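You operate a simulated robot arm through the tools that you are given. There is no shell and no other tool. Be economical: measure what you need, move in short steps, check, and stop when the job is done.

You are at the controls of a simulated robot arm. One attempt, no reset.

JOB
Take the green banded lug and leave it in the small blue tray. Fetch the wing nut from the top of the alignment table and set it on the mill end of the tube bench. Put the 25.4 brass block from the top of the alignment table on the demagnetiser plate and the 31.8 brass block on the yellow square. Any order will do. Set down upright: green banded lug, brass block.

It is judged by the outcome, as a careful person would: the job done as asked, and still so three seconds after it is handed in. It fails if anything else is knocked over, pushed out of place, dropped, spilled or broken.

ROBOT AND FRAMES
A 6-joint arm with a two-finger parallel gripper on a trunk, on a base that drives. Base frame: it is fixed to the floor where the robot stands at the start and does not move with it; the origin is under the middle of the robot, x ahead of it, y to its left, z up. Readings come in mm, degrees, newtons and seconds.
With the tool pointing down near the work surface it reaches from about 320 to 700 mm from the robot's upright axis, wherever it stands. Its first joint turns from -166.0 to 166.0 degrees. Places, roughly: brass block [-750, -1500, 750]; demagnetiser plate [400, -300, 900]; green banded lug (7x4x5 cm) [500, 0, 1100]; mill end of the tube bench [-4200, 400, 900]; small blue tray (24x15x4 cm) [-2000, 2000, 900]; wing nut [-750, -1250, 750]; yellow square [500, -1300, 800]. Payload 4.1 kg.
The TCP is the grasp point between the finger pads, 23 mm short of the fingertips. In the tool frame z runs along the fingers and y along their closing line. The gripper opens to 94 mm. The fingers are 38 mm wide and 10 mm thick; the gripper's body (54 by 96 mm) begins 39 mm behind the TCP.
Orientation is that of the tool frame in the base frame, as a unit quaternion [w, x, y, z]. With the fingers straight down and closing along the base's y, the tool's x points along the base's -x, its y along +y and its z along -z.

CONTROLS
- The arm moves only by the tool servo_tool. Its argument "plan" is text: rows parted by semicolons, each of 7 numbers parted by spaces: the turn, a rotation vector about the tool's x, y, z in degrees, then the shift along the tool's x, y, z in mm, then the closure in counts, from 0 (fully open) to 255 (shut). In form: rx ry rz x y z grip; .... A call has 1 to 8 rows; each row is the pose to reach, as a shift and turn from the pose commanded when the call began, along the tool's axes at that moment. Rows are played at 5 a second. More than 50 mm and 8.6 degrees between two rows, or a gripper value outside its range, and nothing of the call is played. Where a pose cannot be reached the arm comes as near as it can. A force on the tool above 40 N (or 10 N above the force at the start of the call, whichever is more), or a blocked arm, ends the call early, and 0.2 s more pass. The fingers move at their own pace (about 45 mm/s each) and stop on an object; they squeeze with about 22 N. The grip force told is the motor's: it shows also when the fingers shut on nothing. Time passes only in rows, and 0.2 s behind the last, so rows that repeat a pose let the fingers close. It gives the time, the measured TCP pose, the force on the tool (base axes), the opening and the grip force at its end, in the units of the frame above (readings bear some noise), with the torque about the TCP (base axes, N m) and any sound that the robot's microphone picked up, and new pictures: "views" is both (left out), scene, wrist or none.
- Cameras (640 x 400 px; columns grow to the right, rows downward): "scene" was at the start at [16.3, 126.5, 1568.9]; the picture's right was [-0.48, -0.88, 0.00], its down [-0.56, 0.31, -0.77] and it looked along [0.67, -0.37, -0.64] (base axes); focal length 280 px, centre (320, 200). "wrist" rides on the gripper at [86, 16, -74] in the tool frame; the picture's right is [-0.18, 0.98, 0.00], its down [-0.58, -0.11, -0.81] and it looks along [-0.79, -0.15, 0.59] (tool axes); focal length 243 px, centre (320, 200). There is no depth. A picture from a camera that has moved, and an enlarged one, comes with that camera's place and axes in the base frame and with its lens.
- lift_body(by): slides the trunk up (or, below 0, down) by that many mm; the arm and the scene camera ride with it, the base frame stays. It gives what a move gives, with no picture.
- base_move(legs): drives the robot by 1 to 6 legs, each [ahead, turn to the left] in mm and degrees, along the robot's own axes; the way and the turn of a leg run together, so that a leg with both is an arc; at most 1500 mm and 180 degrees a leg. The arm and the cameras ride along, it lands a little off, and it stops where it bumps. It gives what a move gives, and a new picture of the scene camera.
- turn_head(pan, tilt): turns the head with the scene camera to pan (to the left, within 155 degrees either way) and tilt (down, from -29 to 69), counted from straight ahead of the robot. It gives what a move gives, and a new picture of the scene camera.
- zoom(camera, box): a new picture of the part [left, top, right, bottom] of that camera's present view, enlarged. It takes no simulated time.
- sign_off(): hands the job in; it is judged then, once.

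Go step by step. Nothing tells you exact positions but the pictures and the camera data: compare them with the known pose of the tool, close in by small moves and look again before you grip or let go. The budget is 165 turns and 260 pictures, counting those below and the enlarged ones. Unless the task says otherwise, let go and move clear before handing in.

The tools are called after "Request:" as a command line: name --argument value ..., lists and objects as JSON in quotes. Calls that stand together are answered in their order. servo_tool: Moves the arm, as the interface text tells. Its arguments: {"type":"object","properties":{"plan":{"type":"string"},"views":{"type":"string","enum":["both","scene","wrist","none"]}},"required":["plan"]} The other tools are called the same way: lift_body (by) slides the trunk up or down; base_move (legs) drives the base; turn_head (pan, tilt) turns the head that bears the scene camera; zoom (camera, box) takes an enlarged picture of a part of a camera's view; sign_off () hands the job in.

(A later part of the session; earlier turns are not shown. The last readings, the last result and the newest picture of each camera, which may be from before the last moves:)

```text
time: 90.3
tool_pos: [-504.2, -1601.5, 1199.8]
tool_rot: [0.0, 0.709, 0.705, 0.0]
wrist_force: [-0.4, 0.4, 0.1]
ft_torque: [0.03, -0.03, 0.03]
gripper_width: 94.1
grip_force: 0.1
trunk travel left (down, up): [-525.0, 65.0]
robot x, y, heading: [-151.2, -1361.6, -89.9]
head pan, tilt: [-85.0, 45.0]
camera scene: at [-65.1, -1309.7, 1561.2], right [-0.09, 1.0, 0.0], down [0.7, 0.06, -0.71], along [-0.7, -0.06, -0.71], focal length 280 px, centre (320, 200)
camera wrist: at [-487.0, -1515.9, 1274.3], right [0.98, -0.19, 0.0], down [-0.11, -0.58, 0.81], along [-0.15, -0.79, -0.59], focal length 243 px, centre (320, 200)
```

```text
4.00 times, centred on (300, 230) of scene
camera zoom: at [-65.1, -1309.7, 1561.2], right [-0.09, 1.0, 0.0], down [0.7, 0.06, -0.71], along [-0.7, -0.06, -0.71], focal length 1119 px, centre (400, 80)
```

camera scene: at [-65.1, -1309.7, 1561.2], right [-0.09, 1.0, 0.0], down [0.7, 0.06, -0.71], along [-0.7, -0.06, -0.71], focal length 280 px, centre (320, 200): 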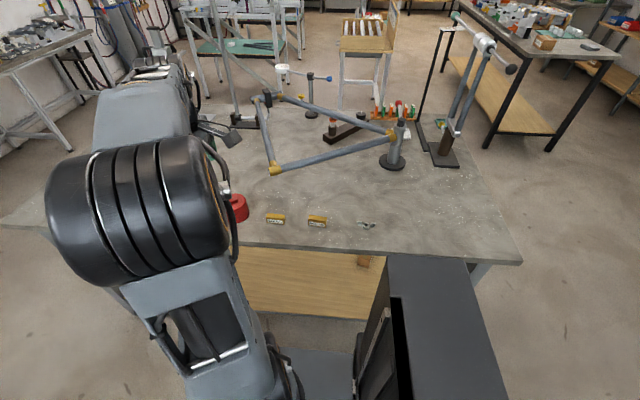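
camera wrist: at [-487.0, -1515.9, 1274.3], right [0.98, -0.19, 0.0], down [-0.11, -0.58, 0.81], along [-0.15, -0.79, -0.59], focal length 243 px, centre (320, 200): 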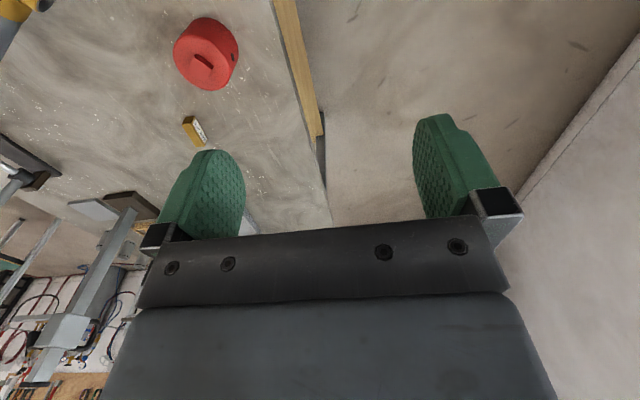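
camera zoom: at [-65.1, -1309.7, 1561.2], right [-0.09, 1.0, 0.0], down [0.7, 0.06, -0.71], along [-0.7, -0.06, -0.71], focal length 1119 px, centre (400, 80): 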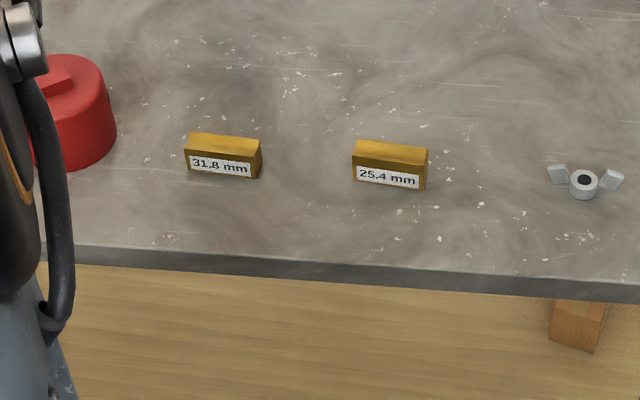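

Blocks found: 31.8 at ≈(-732,-1534), 25.4 at ≈(-734,-1376), and a 34.9 farther off that stays. Taking 31.8 first: move above it.

Request:
servo_tool --plan "0 0 0 13 -43 0 0; 0 0 0 26 -86 0 0; 0 0 0 39 -129 0 0; 0 0 0 52 -172 0 0; 0 0 0 67 -215 0 0; 0 0 0 67 -224 45 0; 0 0 0 67 -224 90 0; 0 0 0 67 -224 135 0"

Request:
servo_tool --plan "0 0 0 0 0 45 0; 0 0 0 0 0 90 0; 0 0 0 0 0 90 0"

```text
time: 92.1
tool_pos: [-728.2, -1536.8, 1062.8]
tool_rot: [0.0, 0.708, 0.706, 0.0]
wrist_force: [0.0, -0.4, 0.6]
ft_torque: [-0.03, -0.01, -0.02]
gripper_width: 94.3
grip_force: 0.1
trunk travel left (down, up): [-525.0, 65.0]
robot x, y, heading: [-148.7, -1361.3, -90.3]
head pan, tilt: [-85.0, 45.0]
camera scene: at [-65.0, -1309.8, 1561.3], right [-0.09, 1.0, 0.0], down [0.7, 0.06, -0.71], along [-0.7, -0.06, -0.71], focal length 280 px, centre (320, 200)
camera wrist: at [-711.1, -1450.1, 1139.4], right [0.98, -0.19, 0.0], down [-0.11, -0.58, 0.81], along [-0.15, -0.79, -0.59], focal length 243 px, centre (320, 200)
```

scene: 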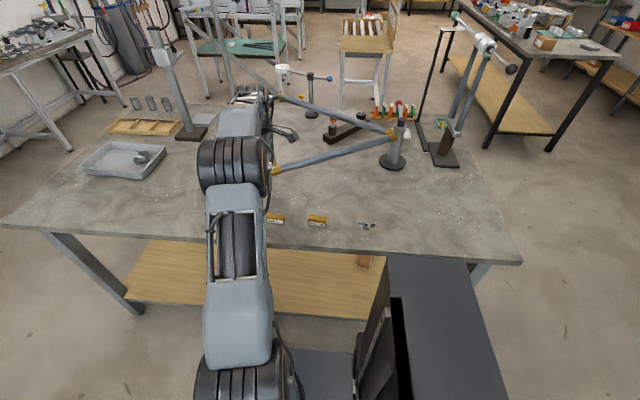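
wrist: 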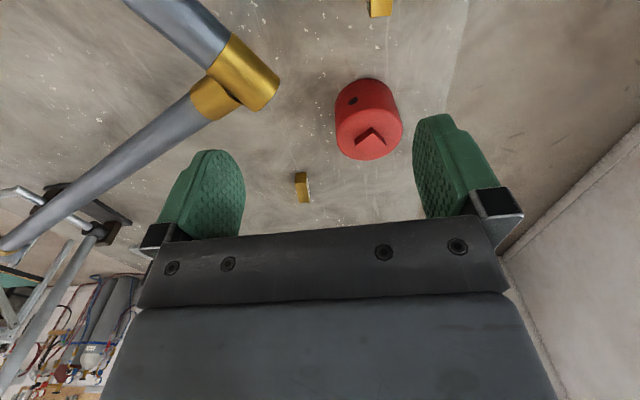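

```text
time: 92.7
tool_pos: [-735.1, -1538.4, 1005.0]
tool_rot: [-0.011, 0.708, 0.706, -0.013]
wrist_force: [4.9, 0.4, 14.3]
ft_torque: [0.25, 0.5, -0.15]
gripper_width: 91.4
grip_force: 0.0
trunk travel left (down, up): [-525.0, 65.0]
robot x, y, heading: [-153.1, -1362.3, -90.2]
head pan, tilt: [-85.0, 45.0]
stopped in row 2: the force on the tool passed its limit (the readings are from after the stop); the commanded pose is now the measured one
camera scene: at [-64.8, -1309.7, 1561.5], right [-0.09, 1.0, 0.0], down [0.7, 0.06, -0.71], along [-0.7, -0.06, -0.71], focal length 280 px, centre (320, 200)
camera wrist: at [-715.4, -1451.6, 1079.2], right [0.98, -0.19, -0.03], down [-0.09, -0.58, 0.81], along [-0.17, -0.79, -0.58], focal length 243 px, centre (320, 200)
```

scene: 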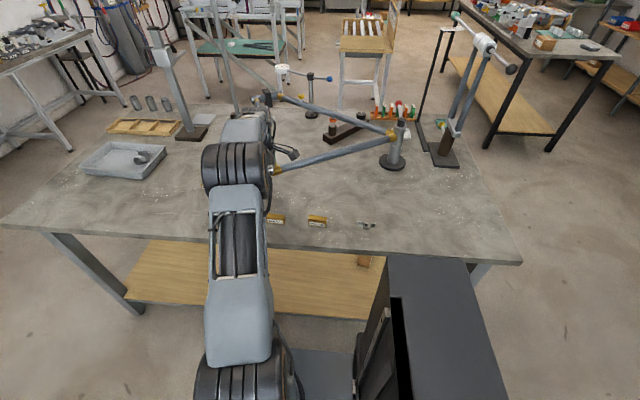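
wrist: 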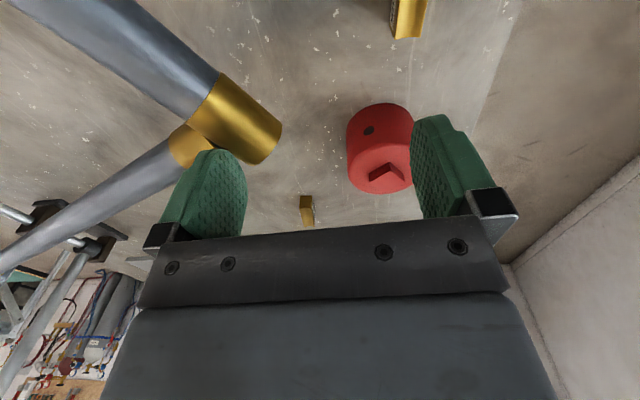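

The far finger touched the bike frame's brass corner, which stands high. I'll rise straight up right away.

Request:
servo_tool --plan "0 0 0 0 0 -10 0; 0 0 0 0 0 -40 0; 0 0 0 0 0 -80 0; 0 0 0 0 0 -120 0"

```text
time: 93.7
tool_pos: [-731.1, -1537.2, 1121.2]
tool_rot: [-0.007, 0.708, 0.706, -0.011]
wrist_force: [0.3, -0.7, -0.4]
ft_torque: [0.01, -0.01, -0.02]
gripper_width: 93.7
grip_force: 0.0
trunk travel left (down, up): [-525.0, 65.0]
robot x, y, heading: [-148.3, -1363.2, -90.1]
head pan, tilt: [-85.0, 45.0]
camera scene: at [-64.3, -1309.7, 1561.1], right [-0.09, 1.0, 0.0], down [0.7, 0.06, -0.71], along [-0.7, -0.06, -0.71], focal length 280 px, centre (320, 200)
camera wrist: at [-711.0, -1451.0, 1194.7], right [0.98, -0.19, -0.02], down [-0.09, -0.58, 0.81], along [-0.17, -0.79, -0.58], focal length 243 px, centre (320, 200)
```

scene: 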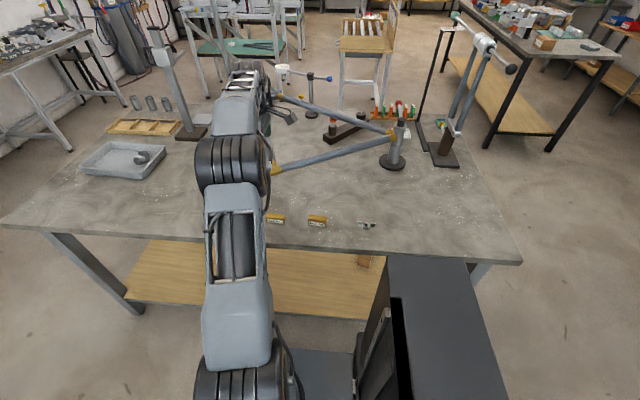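
wrist: 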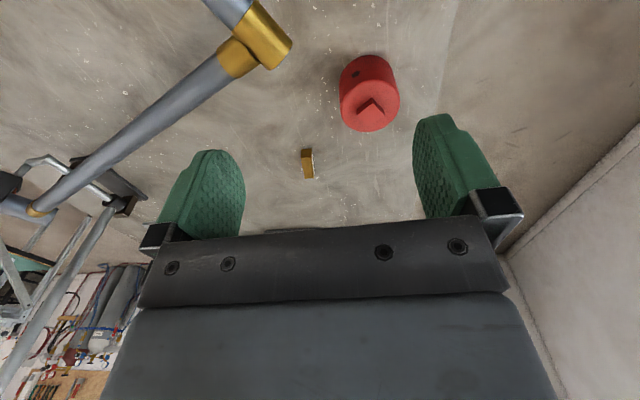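

The frame appears unmoved. I'll step back toward the robot and to +y so the wrist camera can see the blocks and the nut for triangulation.

Request:
servo_tool --plan "0 0 0 0 45 -10 0; 0 0 0 0 90 -10 0; 0 0 0 45 90 -10 0; 0 0 0 93 90 -10 0; 0 0 0 140 90 -10 0; 0 0 0 188 90 -10 0; 0 0 0 236 90 -10 0; 0 0 0 284 90 -10 0"

```text
time: 95.5
tool_pos: [-640.7, -1254.3, 1126.3]
tool_rot: [-0.008, 0.708, 0.706, -0.01]
wrist_force: [0.2, -0.3, -0.3]
ft_torque: [0.0, 0.0, 0.0]
gripper_width: 93.9
grip_force: 0.1
trunk travel left (down, up): [-525.0, 65.0]
robot x, y, heading: [-147.1, -1365.2, -90.3]
head pan, tilt: [-85.0, 45.0]
camera scene: at [-64.5, -1309.3, 1561.2], right [-0.09, 1.0, 0.0], down [0.7, 0.06, -0.71], along [-0.7, -0.06, -0.71], focal length 280 px, centre (320, 200)
camera wrist: at [-621.4, -1167.9, 1199.9], right [0.98, -0.19, -0.03], down [-0.09, -0.58, 0.81], along [-0.17, -0.79, -0.58], focal length 243 px, centre (320, 200)
```

scene: 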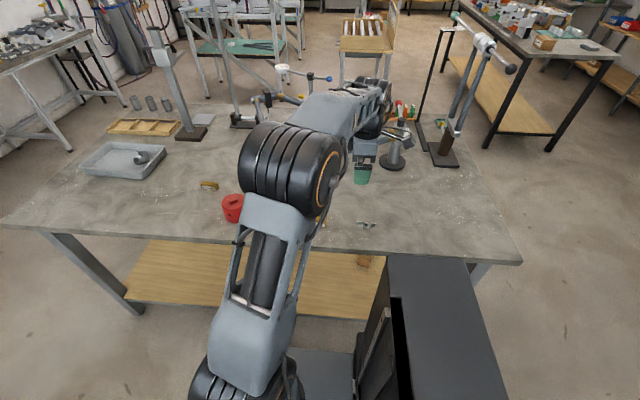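
wrist: 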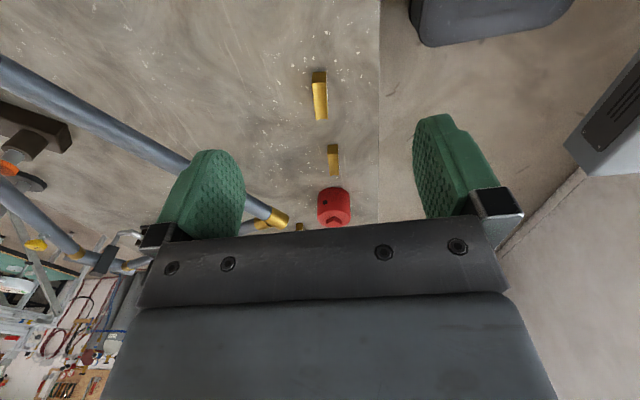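

Request:
zoom --camera "wrist" --box '[240, 50, 400, 250]'

```text
2.00 times, centred on (320, 150) of wrist
camera zoom: at [-621.4, -1167.9, 1199.9], right [0.98, -0.19, -0.03], down [-0.09, -0.58, 0.81], along [-0.17, -0.79, -0.58], focal length 485 px, centre (320, 300)
```

zoom: 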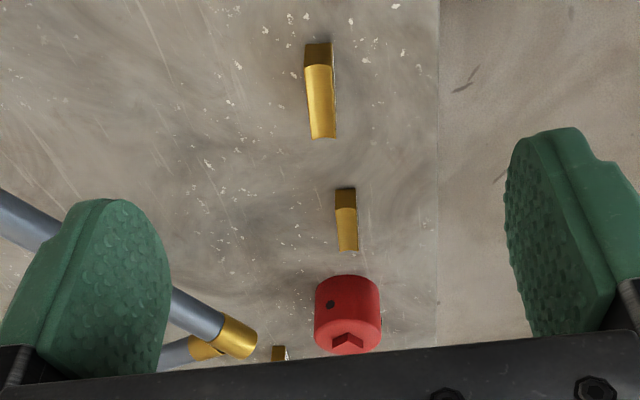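

Triangulated: table top ≈ 838; 25.4 block top center ≈(-668,-1370,868), 31.8 ≈(-668,-1507,868), nut ≈(-658,-1210), frame corner at (-774,-1517,977). I'll go over the 31.8 block with reduced opening.

Request:
servo_tool --plan "-1.4 0 0 -48 -5 0 80; -1.4 0 0 -96 -10 0 80; -1.4 0 0 -144 -18 0 80; -1.4 0 0 -192 -25 0 80; -1.4 0 0 -240 -27 0 80; -1.4 0 0 -253 -27 40 80; -1.4 0 0 -253 -27 80 80; -1.4 0 0 -253 -27 120 80"

```text
time: 97.3
tool_pos: [-668.1, -1506.1, 1009.3]
tool_rot: [0.0, 0.708, 0.706, -0.002]
wrist_force: [0.1, -0.2, -0.2]
ft_torque: [-0.02, 0.02, -0.04]
gripper_width: 64.5
grip_force: 0.1
trunk travel left (down, up): [-525.0, 65.0]
robot x, y, heading: [-150.4, -1367.5, -89.8]
head pan, tilt: [-85.0, 45.0]
camera scene: at [-64.6, -1309.8, 1561.3], right [-0.09, 1.0, 0.0], down [0.7, 0.06, -0.71], along [-0.7, -0.06, -0.71], focal length 280 px, centre (320, 200)
camera wrist: at [-651.4, -1419.8, 1083.6], right [0.98, -0.19, 0.0], down [-0.11, -0.58, 0.81], along [-0.15, -0.79, -0.59], focal length 243 px, centre (320, 200)
```

scene: 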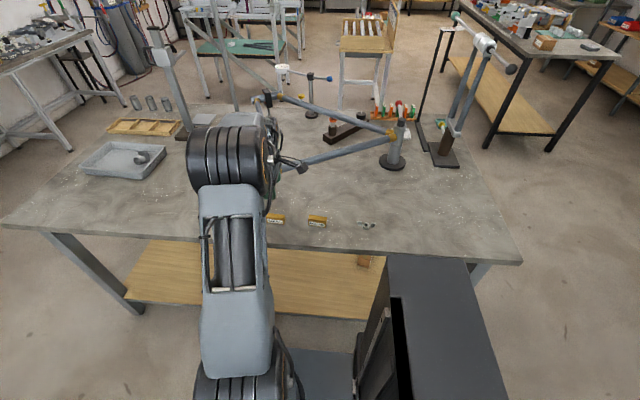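
wrist: 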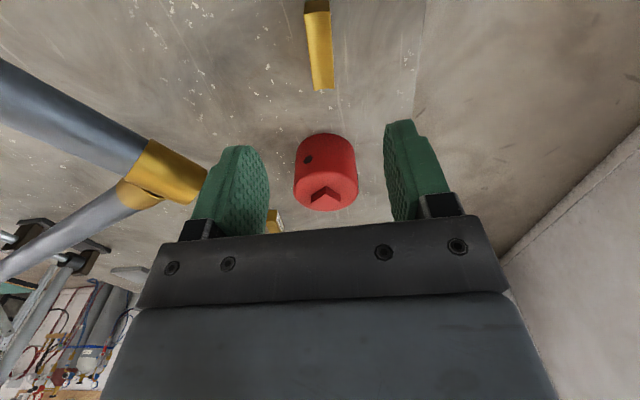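

Block is centered at (-668,-1505), yawed about 6°. I'll turn 6° and descend.

Request:
servo_tool --plan "0 0 3 0 0 30 80; 0 0 6 0 0 70 80; 0 0 6 0 0 105 80; 0 0 6 0 0 130 80; 0 0 6 0 0 142 80; 0 0 6 0 0 142 80"

```text
time: 98.7
tool_pos: [-670.9, -1506.1, 868.9]
tool_rot: [0.0, 0.744, 0.668, -0.002]
wrist_force: [0.2, 0.6, 0.0]
ft_torque: [-0.02, 0.01, 0.01]
gripper_width: 64.4
grip_force: 0.1
trunk travel left (down, up): [-525.0, 65.0]
robot x, y, heading: [-150.8, -1365.9, -90.2]
head pan, tilt: [-85.0, 45.0]
camera scene: at [-64.5, -1309.8, 1561.2], right [-0.09, 1.0, 0.0], down [0.7, 0.06, -0.71], along [-0.7, -0.06, -0.71], focal length 280 px, centre (320, 200)
camera wrist: at [-644.4, -1422.0, 943.3], right [0.96, -0.29, 0.0], down [-0.17, -0.56, 0.81], along [-0.23, -0.77, -0.59], focal length 243 px, centre (320, 200)
```

scene: 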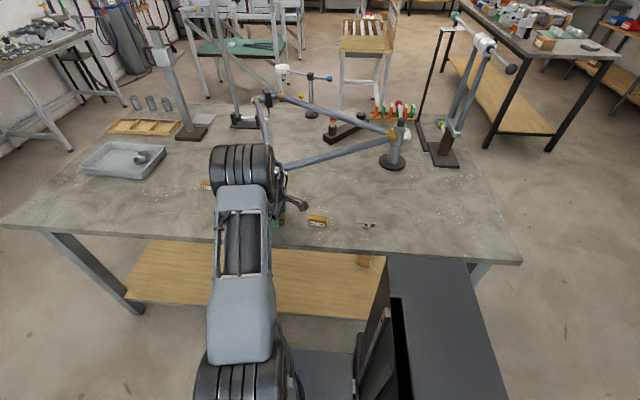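
wrist: 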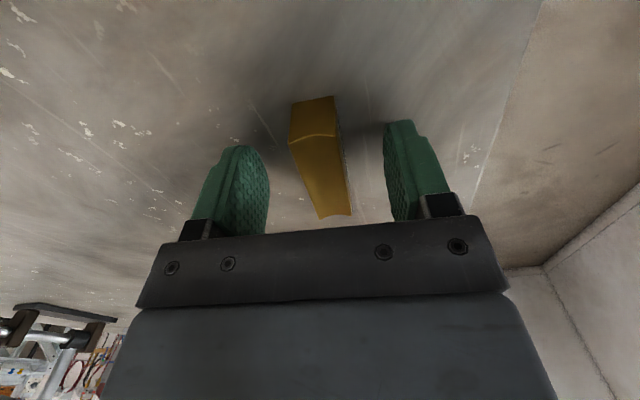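

Well aligned; a small trim (-3° yaw, +3 mm) and close.

Request:
servo_tool --plan "0 0 -3 0 3 3 80; 0 0 -3 0 3 3 160; 0 0 -3 0 3 3 255; 0 0 -3 0 3 3 255; 0 0 -3 0 3 3 255"

```text
time: 99.9
tool_pos: [-668.4, -1507.9, 865.2]
tool_rot: [0.0, 0.727, 0.687, -0.001]
wrist_force: [0.3, -1.3, 0.0]
ft_torque: [-0.03, -0.02, 0.0]
gripper_width: 19.8
grip_force: 22.2
trunk travel left (down, up): [-525.0, 65.0]
robot x, y, heading: [-150.6, -1364.3, -90.1]
head pan, tilt: [-85.0, 45.0]
camera scene: at [-64.5, -1309.8, 1561.2], right [-0.09, 1.0, 0.0], down [0.7, 0.06, -0.71], along [-0.7, -0.06, -0.71], focal length 280 px, centre (320, 200)
camera wrist: at [-645.8, -1421.8, 940.1], right [0.97, -0.24, 0.0], down [-0.14, -0.57, 0.81], along [-0.19, -0.79, -0.59], focal length 243 px, centre (320, 200)
```

scene: 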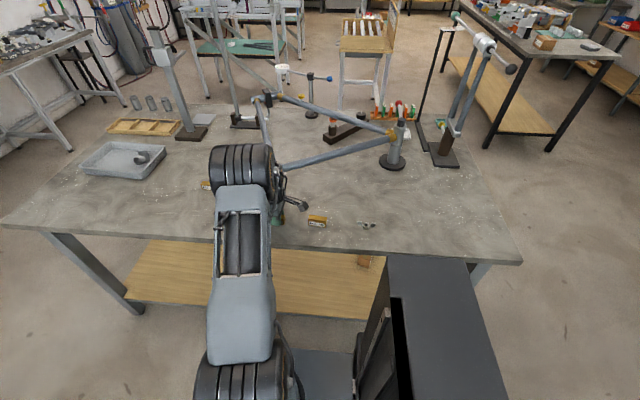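
wrist: 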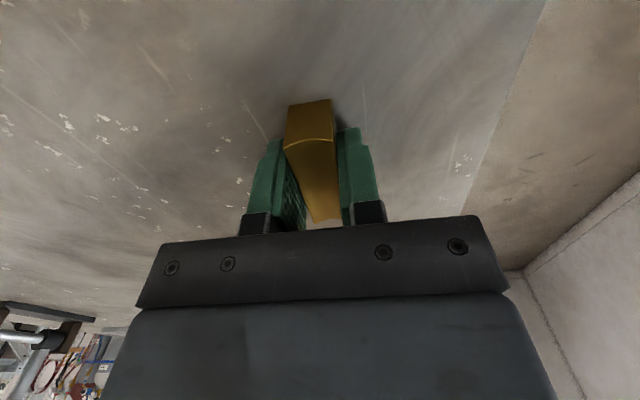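

Gripped (19.8 mm). I'll lift straight up and pull back from the frame, and look toward the yellow square.

Request:
servo_tool --plan "0 0 0 0 0 -25 255; 0 0 0 0 0 -70 255; 0 0 0 0 0 -115 255; 0 0 0 0 0 -160 255; 0 0 0 0 0 -205 255; 0 0 0 0 0 -250 255; 0 0 0 0 48 -260 255; 0 0 0 0 95 -260 255"

Request:
turn_head --pan 75 --tilt 45

```text
time: 101.7
tool_pos: [-573.1, -1513.3, 1125.9]
tool_rot: [-0.001, 0.727, 0.687, -0.002]
wrist_force: [0.4, -0.3, -3.1]
ft_torque: [0.05, 0.04, 0.0]
gripper_width: 19.8
grip_force: 22.1
trunk travel left (down, up): [-525.0, 65.0]
robot x, y, heading: [-151.5, -1362.0, -90.1]
head pan, tilt: [-85.0, 45.0]
camera scene: at [-63.5, -1309.8, 1561.1], right [-0.09, 1.0, 0.0], down [0.7, 0.06, -0.71], along [-0.7, -0.06, -0.71], focal length 280 px, centre (320, 200)
camera wrist: at [-551.0, -1426.8, 1199.9], right [0.97, -0.24, 0.0], down [-0.14, -0.57, 0.81], along [-0.19, -0.79, -0.59], focal length 243 px, centre (320, 200)
```

scene: 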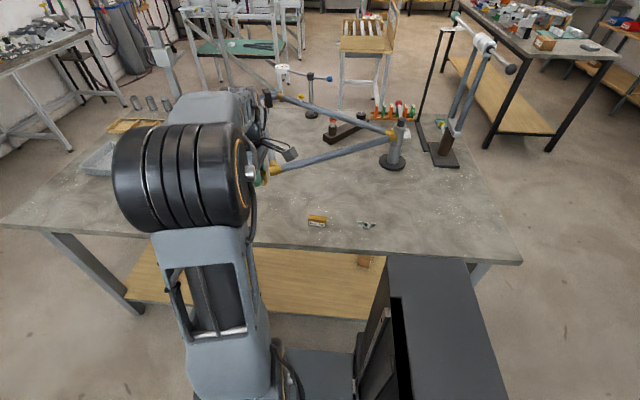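
wrist: 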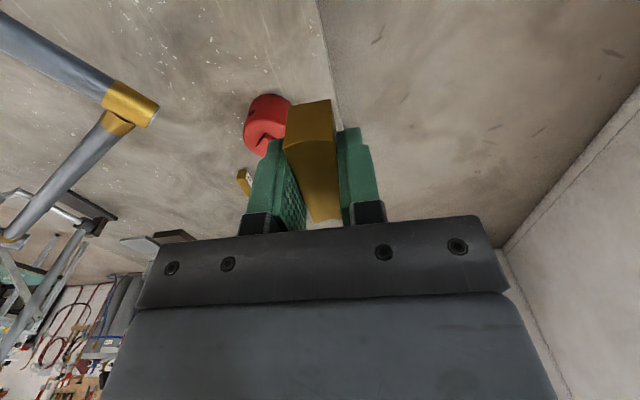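

```text
time: 104.2
tool_pos: [-572.8, -1512.0, 1124.8]
tool_rot: [0.0, 0.727, 0.687, -0.003]
wrist_force: [-0.2, 0.9, -3.0]
ft_torque: [0.0, 0.0, 0.0]
gripper_width: 19.9
grip_force: 21.9
trunk travel left (down, up): [-525.0, 65.0]
robot x, y, heading: [-146.0, -1366.2, -90.2]
head pan, tilt: [75.0, 45.0]
camera scene: at [94.9, -1324.1, 1561.2], right [-0.26, -0.97, 0.0], down [-0.68, 0.18, -0.71], along [0.68, -0.18, -0.71], focal length 280 px, centre (320, 200)
```

scene: 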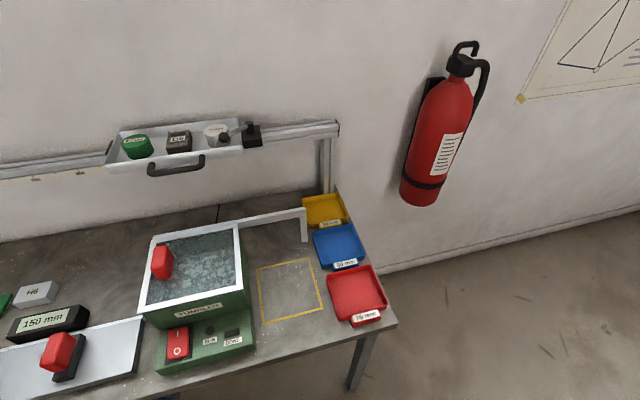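

The yellow square is at about (480,-1336), 155 mm wide. I'll swing the arm around the front to that side, keeping orientation.

Request:
servo_tool --plan "0 0 0 -35 35 0 255; 0 0 0 -68 72 0 255; 0 0 0 -101 109 0 255; 0 0 0 -129 149 0 255; 0 0 0 -155 190 0 255; 0 0 0 -176 234 0 255; 0 0 0 -194 280 0 255; 0 0 0 -207 326 0 255" --views "none"

Request:
servo_tool --plan "0 0 0 4 48 0 255; 0 0 0 8 96 0 255; 0 0 0 12 144 0 255; 0 0 0 16 192 0 255; 0 0 0 20 240 0 255; 0 0 0 26 288 0 255; 0 0 0 36 334 0 255; 0 0 0 52 380 0 255" --views "none"

Request:
zoom --camera "scene" --box '[130, 180, 402, 350]'

```text
time: 106.0
tool_pos: [-257.6, -1737.1, 1126.5]
tool_rot: [0.0, 0.726, 0.688, -0.002]
wrist_force: [0.5, 0.3, -2.0]
ft_torque: [0.01, 0.0, 0.02]
gripper_width: 19.9
grip_force: 22.1
trunk travel left (down, up): [-525.0, 65.0]
robot x, y, heading: [-149.7, -1366.0, -90.1]
head pan, tilt: [75.0, 45.0]
```

```text
time: 107.8
tool_pos: [124.2, -1706.1, 1123.2]
tool_rot: [0.0, 0.726, 0.687, -0.003]
wrist_force: [0.1, -0.1, -3.0]
ft_torque: [0.01, 0.01, 0.01]
gripper_width: 20.0
grip_force: 22.2
trunk travel left (down, up): [-525.0, 65.0]
robot x, y, heading: [-151.0, -1360.7, -90.0]
head pan, tilt: [75.0, 45.0]
```

```text
2.35 times, centred on (266, 265) of scene
camera zoom: at [96.2, -1324.0, 1561.0], right [-0.26, -0.97, 0.0], down [-0.68, 0.18, -0.71], along [0.68, -0.18, -0.71], focal length 658 px, centre (447, 47)
```

zoom: 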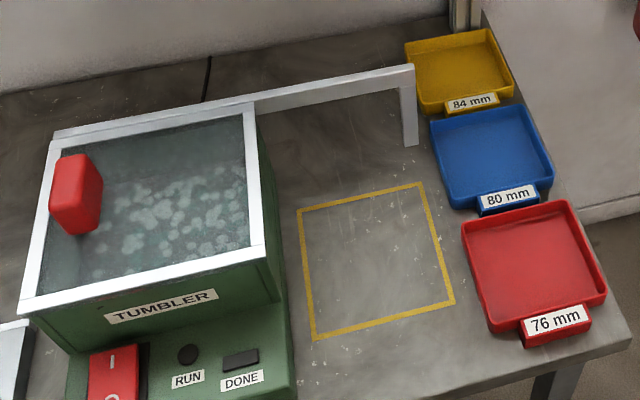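

A tumbler stands next to the square, so I'll rotate the tool -93° on the way so the camera sits on the robot side.

Request:
servo_tool --plan "0 0 -7.5 27 20 0 255; 0 0 -15 54 41 0 255; 0 0 -22.5 81 62 0 255; 0 0 -30 108 82 0 255; 0 0 -37.5 135 102 0 255; 0 0 -45 162 123 0 255; 0 0 -52.5 189 143 0 255; 0 0 -60 216 164 0 255" --views "none"

```text
time: 109.6
tool_pos: [299.8, -1501.0, 1122.6]
tool_rot: [-0.001, 0.285, 0.959, -0.003]
wrist_force: [0.4, 0.7, -2.7]
ft_torque: [0.01, 0.03, 0.01]
gripper_width: 19.9
grip_force: 22.0
trunk travel left (down, up): [-525.0, 65.0]
robot x, y, heading: [-151.5, -1367.5, -90.0]
head pan, tilt: [75.0, 45.0]
```

Request:
servo_tool --plan "0 0 -6.6 -8 44.6 0 255; 0 0 -13.2 -16 89.2 0 255; 0 0 -19.9 -24 133.8 0 255; 0 0 -26.5 -32 178.4 0 255; 0 0 -33.1 -39.6 222.9 0 255; 0 0 -33.1 -39.6 222.9 45 255; 0 0 -33.1 -39.6 222.9 90 255; 0 0 -33.1 -39.6 222.9 90 255"

```text
time: 111.4
tool_pos: [454.3, -1335.4, 1031.2]
tool_rot: [-0.002, 0.001, 1.0, -0.002]
wrist_force: [-0.2, 0.3, -2.7]
ft_torque: [0.02, 0.06, 0.0]
gripper_width: 20.0
grip_force: 22.1
trunk travel left (down, up): [-525.0, 65.0]
robot x, y, heading: [-150.8, -1366.6, -90.5]
head pan, tilt: [75.0, 45.0]
camera scene: at [96.1, -1323.8, 1561.0], right [-0.26, -0.97, 0.0], down [-0.68, 0.18, -0.71], along [0.68, -0.18, -0.71], focal length 280 px, centre (320, 200)
camera wrist: at [367.8, -1318.7, 1106.7], right [0.19, 0.98, 0.0], down [0.58, -0.11, 0.8], along [0.79, -0.15, -0.59], focal length 243 px, centre (320, 200)
```

scene: 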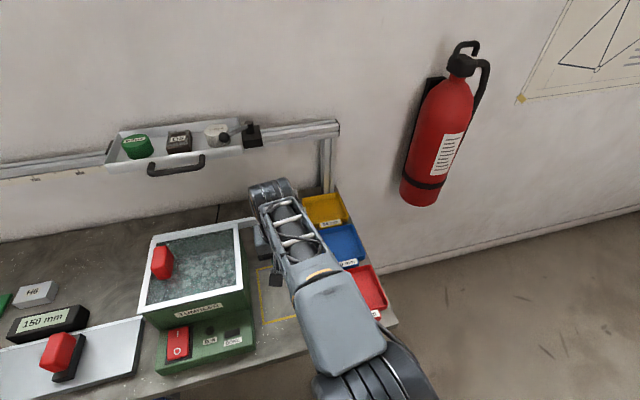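
wrist: 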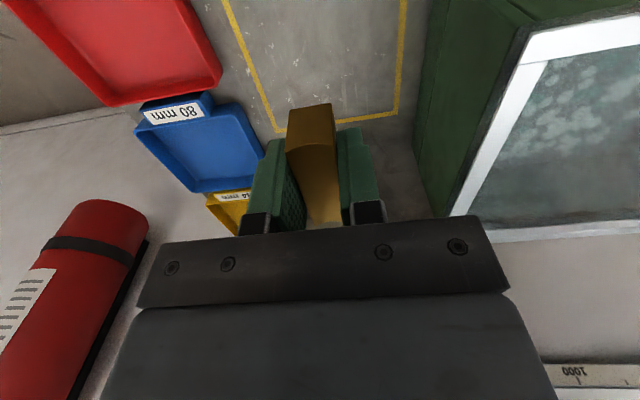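

Square confirmed at x 402–561, y −1414…−1260. Centering and descending.

Request:
servo_tool --plan "0 0 0 -24 -2 30 255; 0 0 0 -24 -2 75 255; 0 0 0 -24 -2 115 255; 0 0 0 -24 -2 145 255; 0 0 0 -24 -2 155 255; 0 0 0 -24 -2 155 255"

```text
time: 112.8
tool_pos: [480.0, -1336.6, 877.1]
tool_rot: [-0.001, 0.001, 1.0, -0.002]
wrist_force: [0.4, 0.1, -2.4]
ft_torque: [0.0, 0.04, 0.03]
gripper_width: 19.8
grip_force: 22.9
trunk travel left (down, up): [-525.0, 65.0]
robot x, y, heading: [-156.3, -1363.4, -90.2]
head pan, tilt: [75.0, 45.0]
camera scene: at [95.8, -1323.9, 1561.1], right [-0.26, -0.97, 0.0], down [-0.68, 0.18, -0.71], along [0.68, -0.18, -0.71], focal length 280 px, centre (320, 200)
camera wrist: at [394.1, -1320.3, 952.3], right [0.19, 0.98, 0.0], down [0.58, -0.11, 0.81], along [0.79, -0.15, -0.59], focal length 243 px, centre (320, 200)
```

scene: 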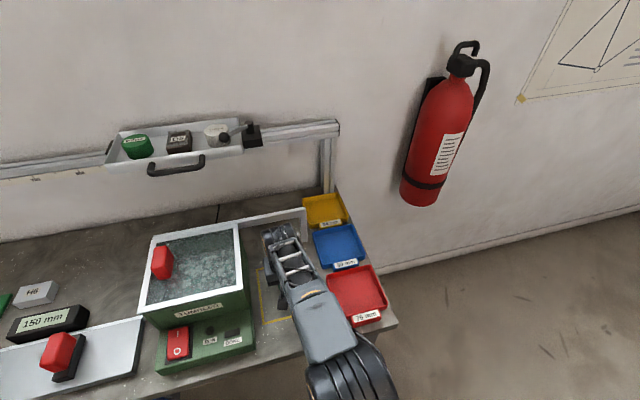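
wrist: 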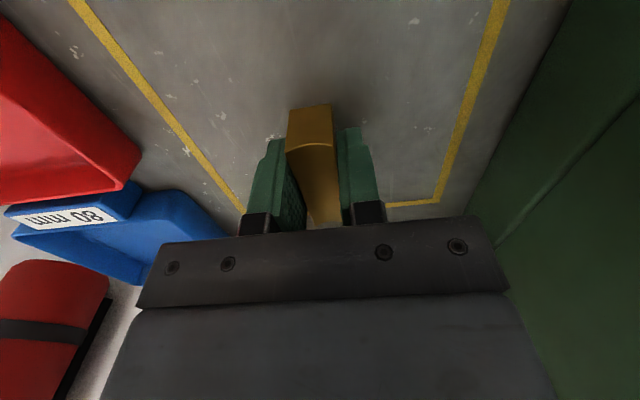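

Request:
servo_tool --plan "0 0 0 0 0 3 255; 0 0 0 0 0 6 255; 0 0 0 0 0 9 255; 0 0 0 0 0 11 255; 0 0 0 0 0 11 255" --views "none"

```text
time: 114.0
tool_pos: [479.0, -1337.8, 867.4]
tool_rot: [-0.002, 0.0, 1.0, -0.002]
wrist_force: [0.0, 1.1, -3.4]
ft_torque: [0.02, -0.03, 0.0]
gripper_width: 19.9
grip_force: 21.4
trunk travel left (down, up): [-525.0, 65.0]
robot x, y, heading: [-150.7, -1363.2, -90.3]
head pan, tilt: [75.0, 45.0]
```

Not yet in contact (still carrying weight). A few mm more.

Request:
servo_tool --plan "0 0 0 0 0 1.5 255; 0 0 0 0 0 3 255; 0 0 0 0 0 4 255; 0 0 0 0 0 4 255" --views "none"

```text
time: 115.0
tool_pos: [479.0, -1338.3, 865.1]
tool_rot: [0.002, 0.001, 1.0, -0.002]
wrist_force: [2.4, 0.4, 19.5]
ft_torque: [0.13, -0.29, -0.01]
gripper_width: 19.8
grip_force: 22.4
trunk travel left (down, up): [-525.0, 65.0]
robot x, y, heading: [-148.6, -1364.5, -89.8]
head pan, tilt: [75.0, 45.0]
```

Contact. Back off 1 mm, release, and rise.

Request:
servo_tool --plan "0 0 0 0 0 -1 255; 0 0 0 0 0 -1 150; 0 0 0 0 0 -1 100; 0 0 0 0 0 -1 80; 0 0 0 0 0 -30 80; 0 0 0 0 0 -75 80; 0 0 0 0 0 -120 80; 0 0 0 0 0 -165 80"

```text
time: 116.8
tool_pos: [478.0, -1338.5, 1030.5]
tool_rot: [-0.001, 0.002, 1.0, -0.001]
wrist_force: [-0.4, 1.5, -0.4]
ft_torque: [0.01, -0.02, -0.04]
gripper_width: 64.6
grip_force: 0.0
trunk travel left (down, up): [-525.0, 65.0]
robot x, y, heading: [-149.7, -1362.3, -89.9]
head pan, tilt: [75.0, 45.0]
camera scene: at [95.3, -1324.0, 1561.1], right [-0.26, -0.97, 0.0], down [-0.68, 0.18, -0.71], along [0.68, -0.18, -0.71], focal length 280 px, centre (320, 200)
camera wrist: at [391.9, -1322.5, 1103.8], right [0.19, 0.98, 0.0], down [0.58, -0.11, 0.8], along [0.79, -0.15, -0.59], focal length 243 px, centre (320, 200)
```

scene: 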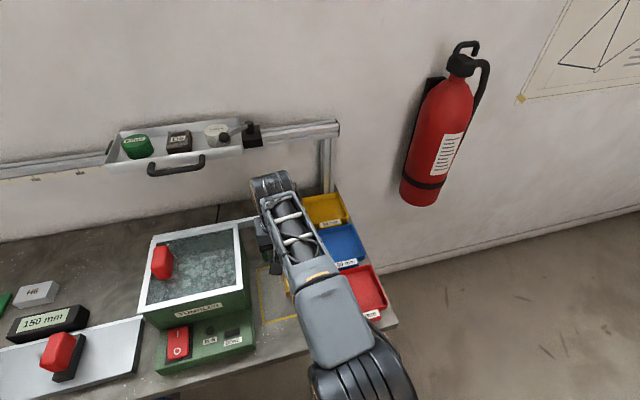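
wrist: 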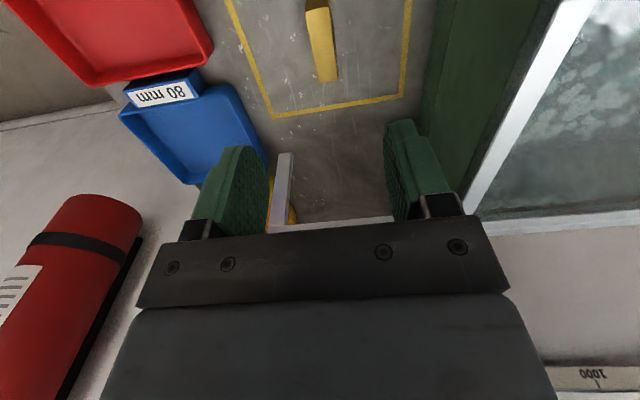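

The 31.8 block stands inside the square. Now swinging back for the 25.4 block.

Request:
servo_tool --plan "0 0 0 0 0 -48 80; 0 0 0 0 0 -95 80; 0 0 6.6 36 -32 -95 80; 0 0 13.2 71 -65 -95 80; 0 0 19.8 107 -97 -95 80; 0 0 26.4 142 -130 -95 80; 0 0 33 178 -162 -95 80" --views "none"

Request:
servo_tool --plan "0 0 7.1 4.4 -33.6 0 80; 0 0 14.2 8.8 -67.1 0 80; 0 0 21.4 13.3 -100.7 0 80; 0 0 28.5 17.7 -134.3 0 80; 0 0 35.6 22.1 -167.9 0 80; 0 0 42.7 26.5 -201.4 0 80; 0 0 49.9 31 -235 0 80; 0 0 57 35.4 -268.6 0 80" --views "none"

Request:
servo_tool --plan "0 0 0 -10 -48 0 80; 0 0 0 -18 -96 0 80; 0 0 0 -24 -144 0 80; 0 0 0 -28 -192 0 80; 0 0 0 -32 -240 0 80; 0 0 0 -34 -288 0 80; 0 0 0 -34 -336 0 80; 0 0 0 -32 -384 0 80" --views "none"

Request:
servo_tool --plan "0 0 0 16 -45 0 80; 0 0 0 36 -90 0 80; 0 0 0 60 -132 0 80; 0 0 0 88 -172 0 80; 0 0 0 118 -210 0 80; 0 0 0 153 -245 0 80; 0 0 0 188 -280 0 80; 0 0 0 226 -310 0 80" --views "none"

Request:
turn_head --pan -85 --tilt 45

```text
time: 118.4
tool_pos: [434.4, -1468.6, 1185.2]
tool_rot: [-0.016, 0.228, 0.974, -0.005]
wrist_force: [0.3, 0.9, 0.1]
ft_torque: [-0.04, -0.06, -0.01]
gripper_width: 64.6
grip_force: 0.1
out of reach, approached as far as the arm can: row 2, 3, 4, 5, 6, 7
trunk travel left (down, up): [-525.0, 65.0]
robot x, y, heading: [-150.0, -1363.9, -90.1]
head pan, tilt: [75.0, 45.0]
```

```text
time: 120.2
tool_pos: [279.9, -1693.6, 1191.7]
tool_rot: [-0.011, 0.665, 0.747, -0.012]
wrist_force: [-0.4, 0.1, -0.6]
ft_torque: [-0.04, -0.05, -0.02]
gripper_width: 64.6
grip_force: 0.1
out of reach, approached as far as the arm can: row 1, 2, 3, 4, 5, 6
trunk travel left (down, up): [-525.0, 65.0]
robot x, y, heading: [-155.3, -1366.1, -90.2]
head pan, tilt: [75.0, 45.0]
```

```text
time: 122.0
tool_pos: [-96.3, -1773.3, 1206.5]
tool_rot: [-0.013, 0.664, 0.748, -0.012]
wrist_force: [-0.2, 1.0, 0.0]
ft_torque: [0.01, 0.01, -0.03]
gripper_width: 64.9
grip_force: 0.1
trunk travel left (down, up): [-525.0, 65.0]
robot x, y, heading: [-151.5, -1363.7, -90.2]
head pan, tilt: [75.0, 45.0]
```

```text
time: 123.8
tool_pos: [-428.5, -1585.7, 1217.6]
tool_rot: [-0.013, 0.664, 0.748, -0.012]
wrist_force: [-0.5, -0.2, -0.5]
ft_torque: [-0.01, 0.01, 0.04]
gripper_width: 64.6
grip_force: 0.1
trunk travel left (down, up): [-525.0, 65.0]
robot x, y, heading: [-151.4, -1358.7, -90.0]
head pan, tilt: [75.0, 45.0]
```

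```text
time: 126.2
tool_pos: [-428.0, -1586.5, 1217.4]
tool_rot: [-0.012, 0.664, 0.747, -0.012]
wrist_force: [0.6, 1.1, -0.1]
ft_torque: [0.01, -0.02, -0.01]
gripper_width: 64.5
grip_force: 0.1
trunk travel left (down, up): [-525.0, 65.0]
robot x, y, heading: [-152.1, -1363.8, -90.1]
head pan, tilt: [-85.0, 45.0]
camera scene: at [-64.3, -1309.8, 1561.2], right [-0.09, 1.0, 0.0], down [0.7, 0.06, -0.71], along [-0.7, -0.06, -0.71], focal length 280 px, centre (320, 200)
```

scene: 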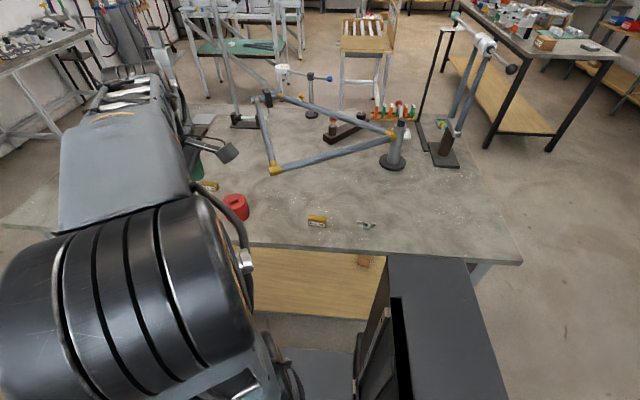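

Reach limits left the tool a bit high but fine. Now moving above the 25.4 block with tilt and yaw corrections.

Request:
servo_tool --plan "-0.3 0 1.5 30 -26 10 80; -0.6 0 3 60 -52 20 80; -0.9 0 4.5 91 -77 40 80; -1.2 0 6 121 -103 60 80; -1.5 0 7.5 151 -128 80 80; -1.8 0 9 182 -154 100 80; -1.9 0 10.8 212 -180 125 80; -1.9 0 10.8 242 -205 150 80"

```text
time: 128.0
tool_pos: [-667.6, -1369.5, 1074.6]
tool_rot: [-0.001, 0.732, 0.681, -0.001]
wrist_force: [-0.2, -0.2, 0.7]
ft_torque: [0.01, 0.02, 0.02]
gripper_width: 64.7
grip_force: 0.0
trunk travel left (down, up): [-525.0, 65.0]
robot x, y, heading: [-149.2, -1366.0, -90.3]
head pan, tilt: [-85.0, 45.0]
camera scene: at [-65.1, -1309.5, 1561.3], right [-0.09, 1.0, 0.0], down [0.7, 0.06, -0.71], along [-0.7, -0.06, -0.71], focal length 280 px, centre (320, 200)
camera wrist: at [-644.5, -1283.6, 1149.2], right [0.97, -0.25, 0.0], down [-0.15, -0.57, 0.81], along [-0.21, -0.78, -0.59], focal length 243 px, centre (320, 200)
```

scene: 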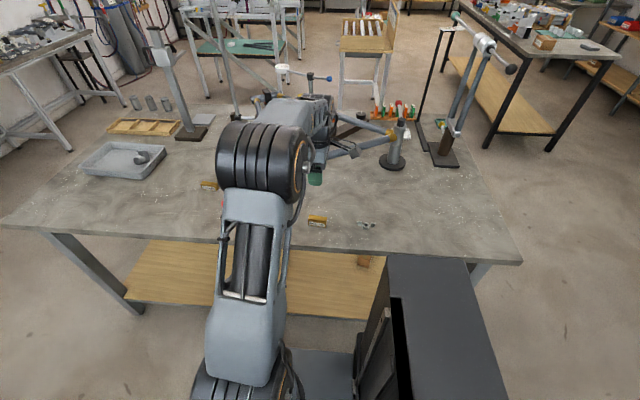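
wrist: 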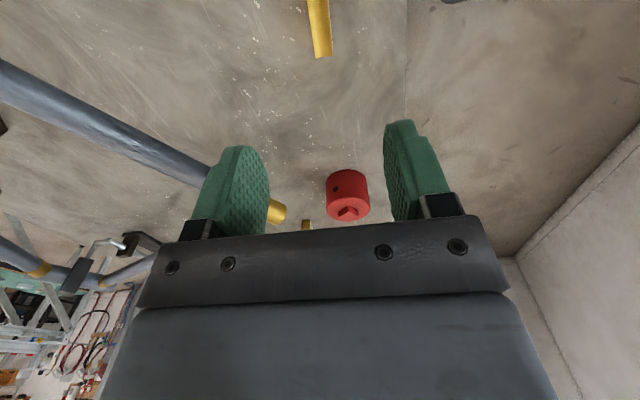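

Request:
servo_tool --plan "0 0 0 0 0 45 80; 0 0 0 0 0 90 80; 0 0 0 0 0 130 80; 0 0 0 0 0 165 80; 0 0 0 0 0 165 80" --views "wrist"

```text
time: 129.2
tool_pos: [-664.1, -1368.6, 909.9]
tool_rot: [-0.001, 0.732, 0.681, 0.0]
wrist_force: [0.2, 0.3, 0.1]
ft_torque: [0.01, -0.04, -0.01]
gripper_width: 64.5
grip_force: 0.0
trunk travel left (down, up): [-525.0, 65.0]
robot x, y, heading: [-149.3, -1363.2, -90.1]
head pan, tilt: [-85.0, 45.0]
camera wrist: at [-642.0, -1283.6, 984.3], right [0.97, -0.25, 0.0], down [-0.15, -0.57, 0.81], along [-0.21, -0.78, -0.59], focal length 243 px, centre (320, 200)
```

wrist: 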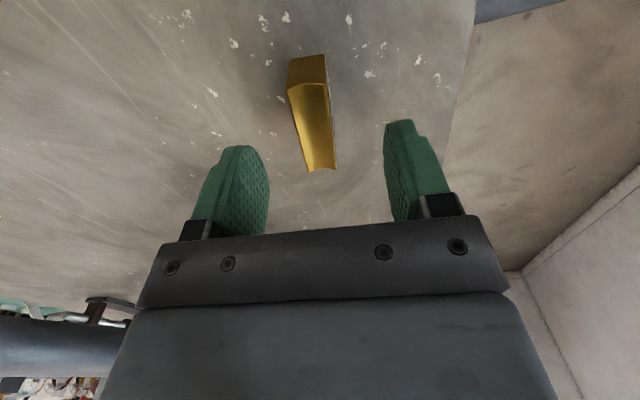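

Block centered at (-669,-1373), yaw ≈8°. Trim, descend and grip.

Request:
servo_tool --plan "0 0 3 -4 -5 15 80; 0 0 3 -4 -5 35 80; 0 0 3 -4 -5 44 80; 0 0 3 -4 -5 44 140; 0 0 3 -4 -5 44 255; 0 0 3 -4 -5 44 255; 0 0 3 -4 -5 44 255" --views "wrist"

```text
time: 130.8
tool_pos: [-672.0, -1372.1, 865.3]
tool_rot: [-0.001, 0.749, 0.662, 0.0]
wrist_force: [1.5, -0.5, 0.4]
ft_torque: [0.01, -0.03, -0.02]
gripper_width: 20.0
grip_force: 22.2
trunk travel left (down, up): [-525.0, 65.0]
robot x, y, heading: [-151.3, -1363.6, -90.0]
head pan, tilt: [-85.0, 45.0]
camera wrist: at [-644.6, -1289.1, 940.2], right [0.95, -0.3, 0.0], down [-0.18, -0.56, 0.81], along [-0.25, -0.77, -0.59], focal length 243 px, centre (320, 200)
```

wrist: 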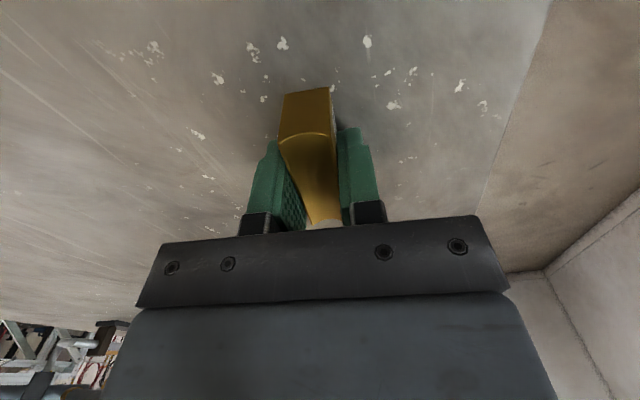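

Gripped (20 mm). Lift, swing the arm to the front of the robot, then drive back along the aisle toward the demagnetiser.

Request:
servo_tool --plan "0 0 0 0 0 -25 255; 0 0 0 0 0 -70 255; 0 0 0 0 0 -115 255; 0 0 0 0 0 -160 255; 0 0 0 0 0 -205 255; 0 0 0 0 0 -250 255; 0 0 0 -32 29 -262 255; 0 0 0 -64 57 -262 255" --views "scene"

Request:
servo_tool --plan "0 0 0 -36.8 28.7 0 255; 0 0 0 -64.5 57.3 0 255; 0 0 0 -97 94.5 0 255; 0 0 0 -127.6 133.5 0 255; 0 0 0 -158 172.5 0 255; 0 0 0 -183 213.9 0 255; 0 0 0 -206 257 0 255; 0 0 0 -224.7 301.5 0 255" --views "none"

Request:
servo_tool --plan "0 0 0 -8 48 0 255; 0 0 0 -12 96 0 255; 0 0 0 -12.6 143.5 0 255; 0 0 0 -10.8 190.6 0 255; 0 0 0 -7 237.5 0 255; 0 0 0 -1.3 284 0 255; 0 0 0 6.4 330.5 0 255; 0 0 0 16 376.5 0 255" --views "none"

```text
time: 132.6
tool_pos: [-620.6, -1442.6, 1127.3]
tool_rot: [0.0, 0.75, 0.662, 0.0]
wrist_force: [0.4, -0.4, -2.1]
ft_torque: [0.03, 0.0, 0.01]
gripper_width: 20.1
grip_force: 22.1
trunk travel left (down, up): [-525.0, 65.0]
robot x, y, heading: [-151.8, -1363.1, -90.2]
head pan, tilt: [-85.0, 45.0]
camera scene: at [-64.2, -1310.3, 1561.2], right [-0.09, 1.0, 0.0], down [0.7, 0.06, -0.71], along [-0.7, -0.06, -0.71], focal length 280 px, centre (320, 200)
```

scene: 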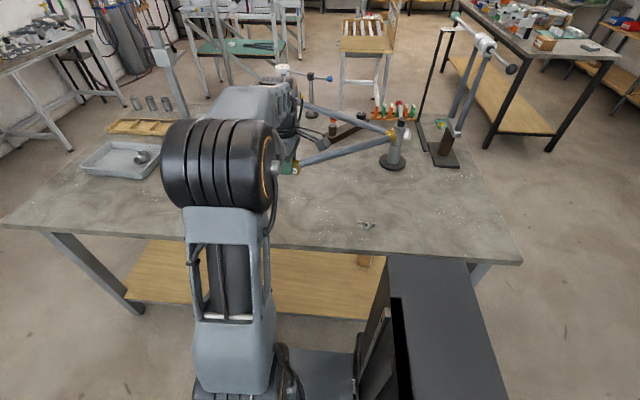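

```text
time: 134.4
tool_pos: [-348.3, -1703.7, 1125.3]
tool_rot: [-0.001, 0.749, 0.662, -0.001]
wrist_force: [-0.4, -0.1, -2.8]
ft_torque: [-0.03, 0.01, 0.02]
gripper_width: 19.9
grip_force: 21.9
trunk travel left (down, up): [-525.0, 65.0]
robot x, y, heading: [-153.1, -1361.3, -90.3]
head pan, tilt: [-85.0, 45.0]
```

```text
time: 136.2
tool_pos: [25.9, -1734.1, 1127.4]
tool_rot: [-0.001, 0.75, 0.662, -0.002]
wrist_force: [0.5, 0.3, -3.0]
ft_torque: [0.02, 0.03, -0.03]
gripper_width: 20.2
grip_force: 22.0
trunk travel left (down, up): [-525.0, 65.0]
robot x, y, heading: [-151.6, -1364.0, -90.2]
head pan, tilt: [-85.0, 45.0]
```

Request:
base_move --legs '[[-1000, 0]]'

Request:
turn_head --pan 80 --tilt 48

```text
time: 141.4
tool_pos: [24.4, -725.1, 1126.5]
tool_rot: [-0.001, 0.745, 0.667, -0.001]
wrist_force: [0.4, -0.2, -3.7]
ft_torque: [0.0, -0.05, -0.02]
gripper_width: 19.9
grip_force: 21.8
trunk travel left (down, up): [-525.0, 65.0]
robot x, y, heading: [-160.0, -356.9, -89.2]
head pan, tilt: [-85.0, 45.0]
camera scene: at [-70.3, -301.6, 1561.2], right [-0.1, 1.0, 0.0], down [0.7, 0.07, -0.71], along [-0.7, -0.07, -0.71], focal length 280 px, centre (320, 200)
```

scene: 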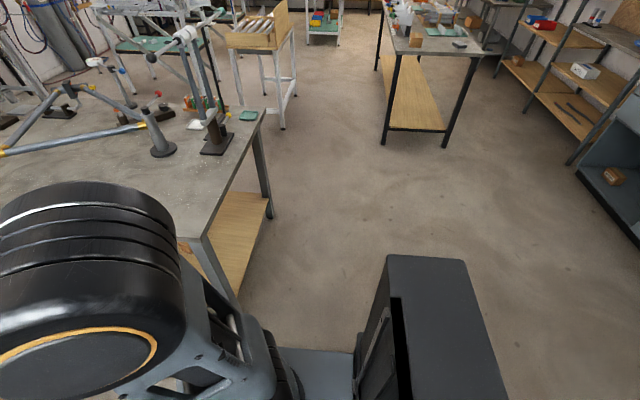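

```text
time: 144.0
tool_pos: [25.1, -725.1, 1125.4]
tool_rot: [-0.002, 0.745, 0.667, -0.002]
wrist_force: [-0.7, 0.6, -3.7]
ft_torque: [0.01, -0.01, 0.0]
gripper_width: 19.6
grip_force: 22.2
trunk travel left (down, up): [-525.0, 65.0]
robot x, y, heading: [-160.9, -354.8, -89.3]
head pan, tilt: [80.0, 48.0]
camera scene: at [88.4, -306.5, 1556.9], right [-0.16, -0.99, 0.0], down [-0.73, 0.12, -0.67], along [0.66, -0.11, -0.74], focal length 280 px, centre (320, 200)
```

scene: 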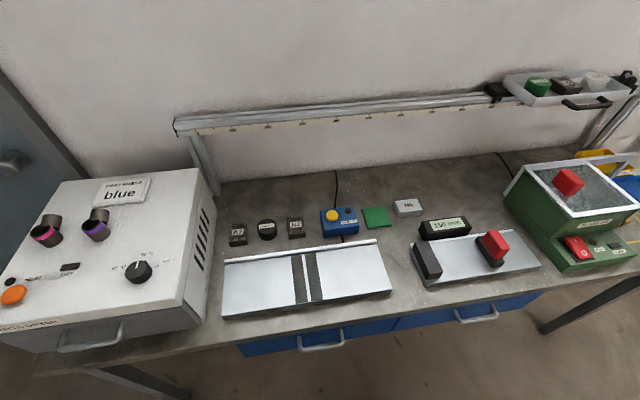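

Request:
zoom --camera "scene" --box '[200, 180, 456, 340]'

Request:
zoom --camera "scene" --box '[310, 190, 406, 250]'

```text
2.50 times, centred on (328, 260) of scene
camera zoom: at [88.4, -306.5, 1556.9], right [-0.16, -0.99, 0.0], down [-0.73, 0.12, -0.67], along [0.66, -0.11, -0.74], focal length 699 px, centre (300, 50)
```

zoom: 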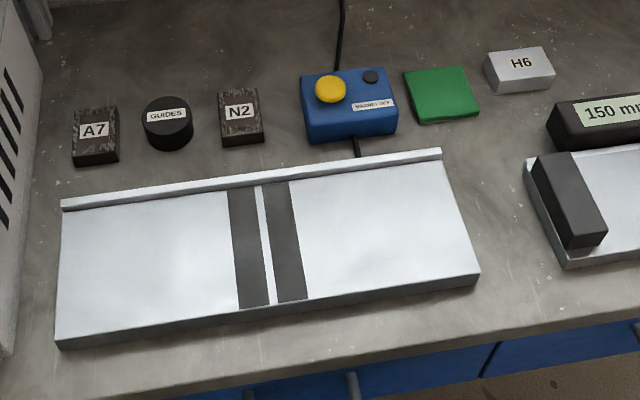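

```text
6.67 times, centred on (358, 220) of scene
camera zoom: at [88.4, -306.5, 1556.9], right [-0.16, -0.99, 0.0], down [-0.73, 0.12, -0.67], along [0.66, -0.11, -0.74], focal length 1865 px, centre (67, 67)
```

zoom: 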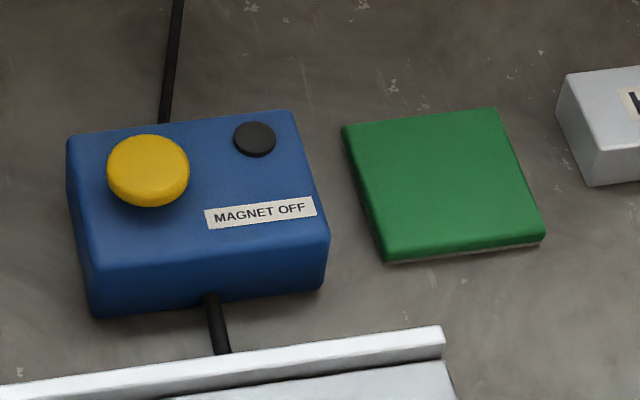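

The large plate (centre ≈(431,-331)) cabled to the "MAGNET OFF" box matches the demagnetiser plate's location. I'll place the block on its flat right part, around (430,-456). Swing over.

Request:
servo_tool --plan "0 0 -8 26 31 0 255; 0 0 -16 52 62 0 255; 0 0 -24 78 93 0 255; 0 0 -32 104 124 0 255; 0 0 -40 130 155 0 255; 0 0 -48 156 186 0 255; 0 0 -56 182 218 0 255; 0 0 -64 207.6 248.7 0 255" --views "none"

```text
time: 145.8
tool_pos: [293.8, -543.6, 1127.7]
tool_rot: [-0.001, 0.277, 0.961, -0.001]
wrist_force: [-0.3, 0.5, -3.2]
ft_torque: [-0.01, -0.01, -0.01]
gripper_width: 19.8
grip_force: 22.2
trunk travel left (down, up): [-525.0, 65.0]
robot x, y, heading: [-154.8, -357.2, -89.3]
head pan, tilt: [80.0, 48.0]
```

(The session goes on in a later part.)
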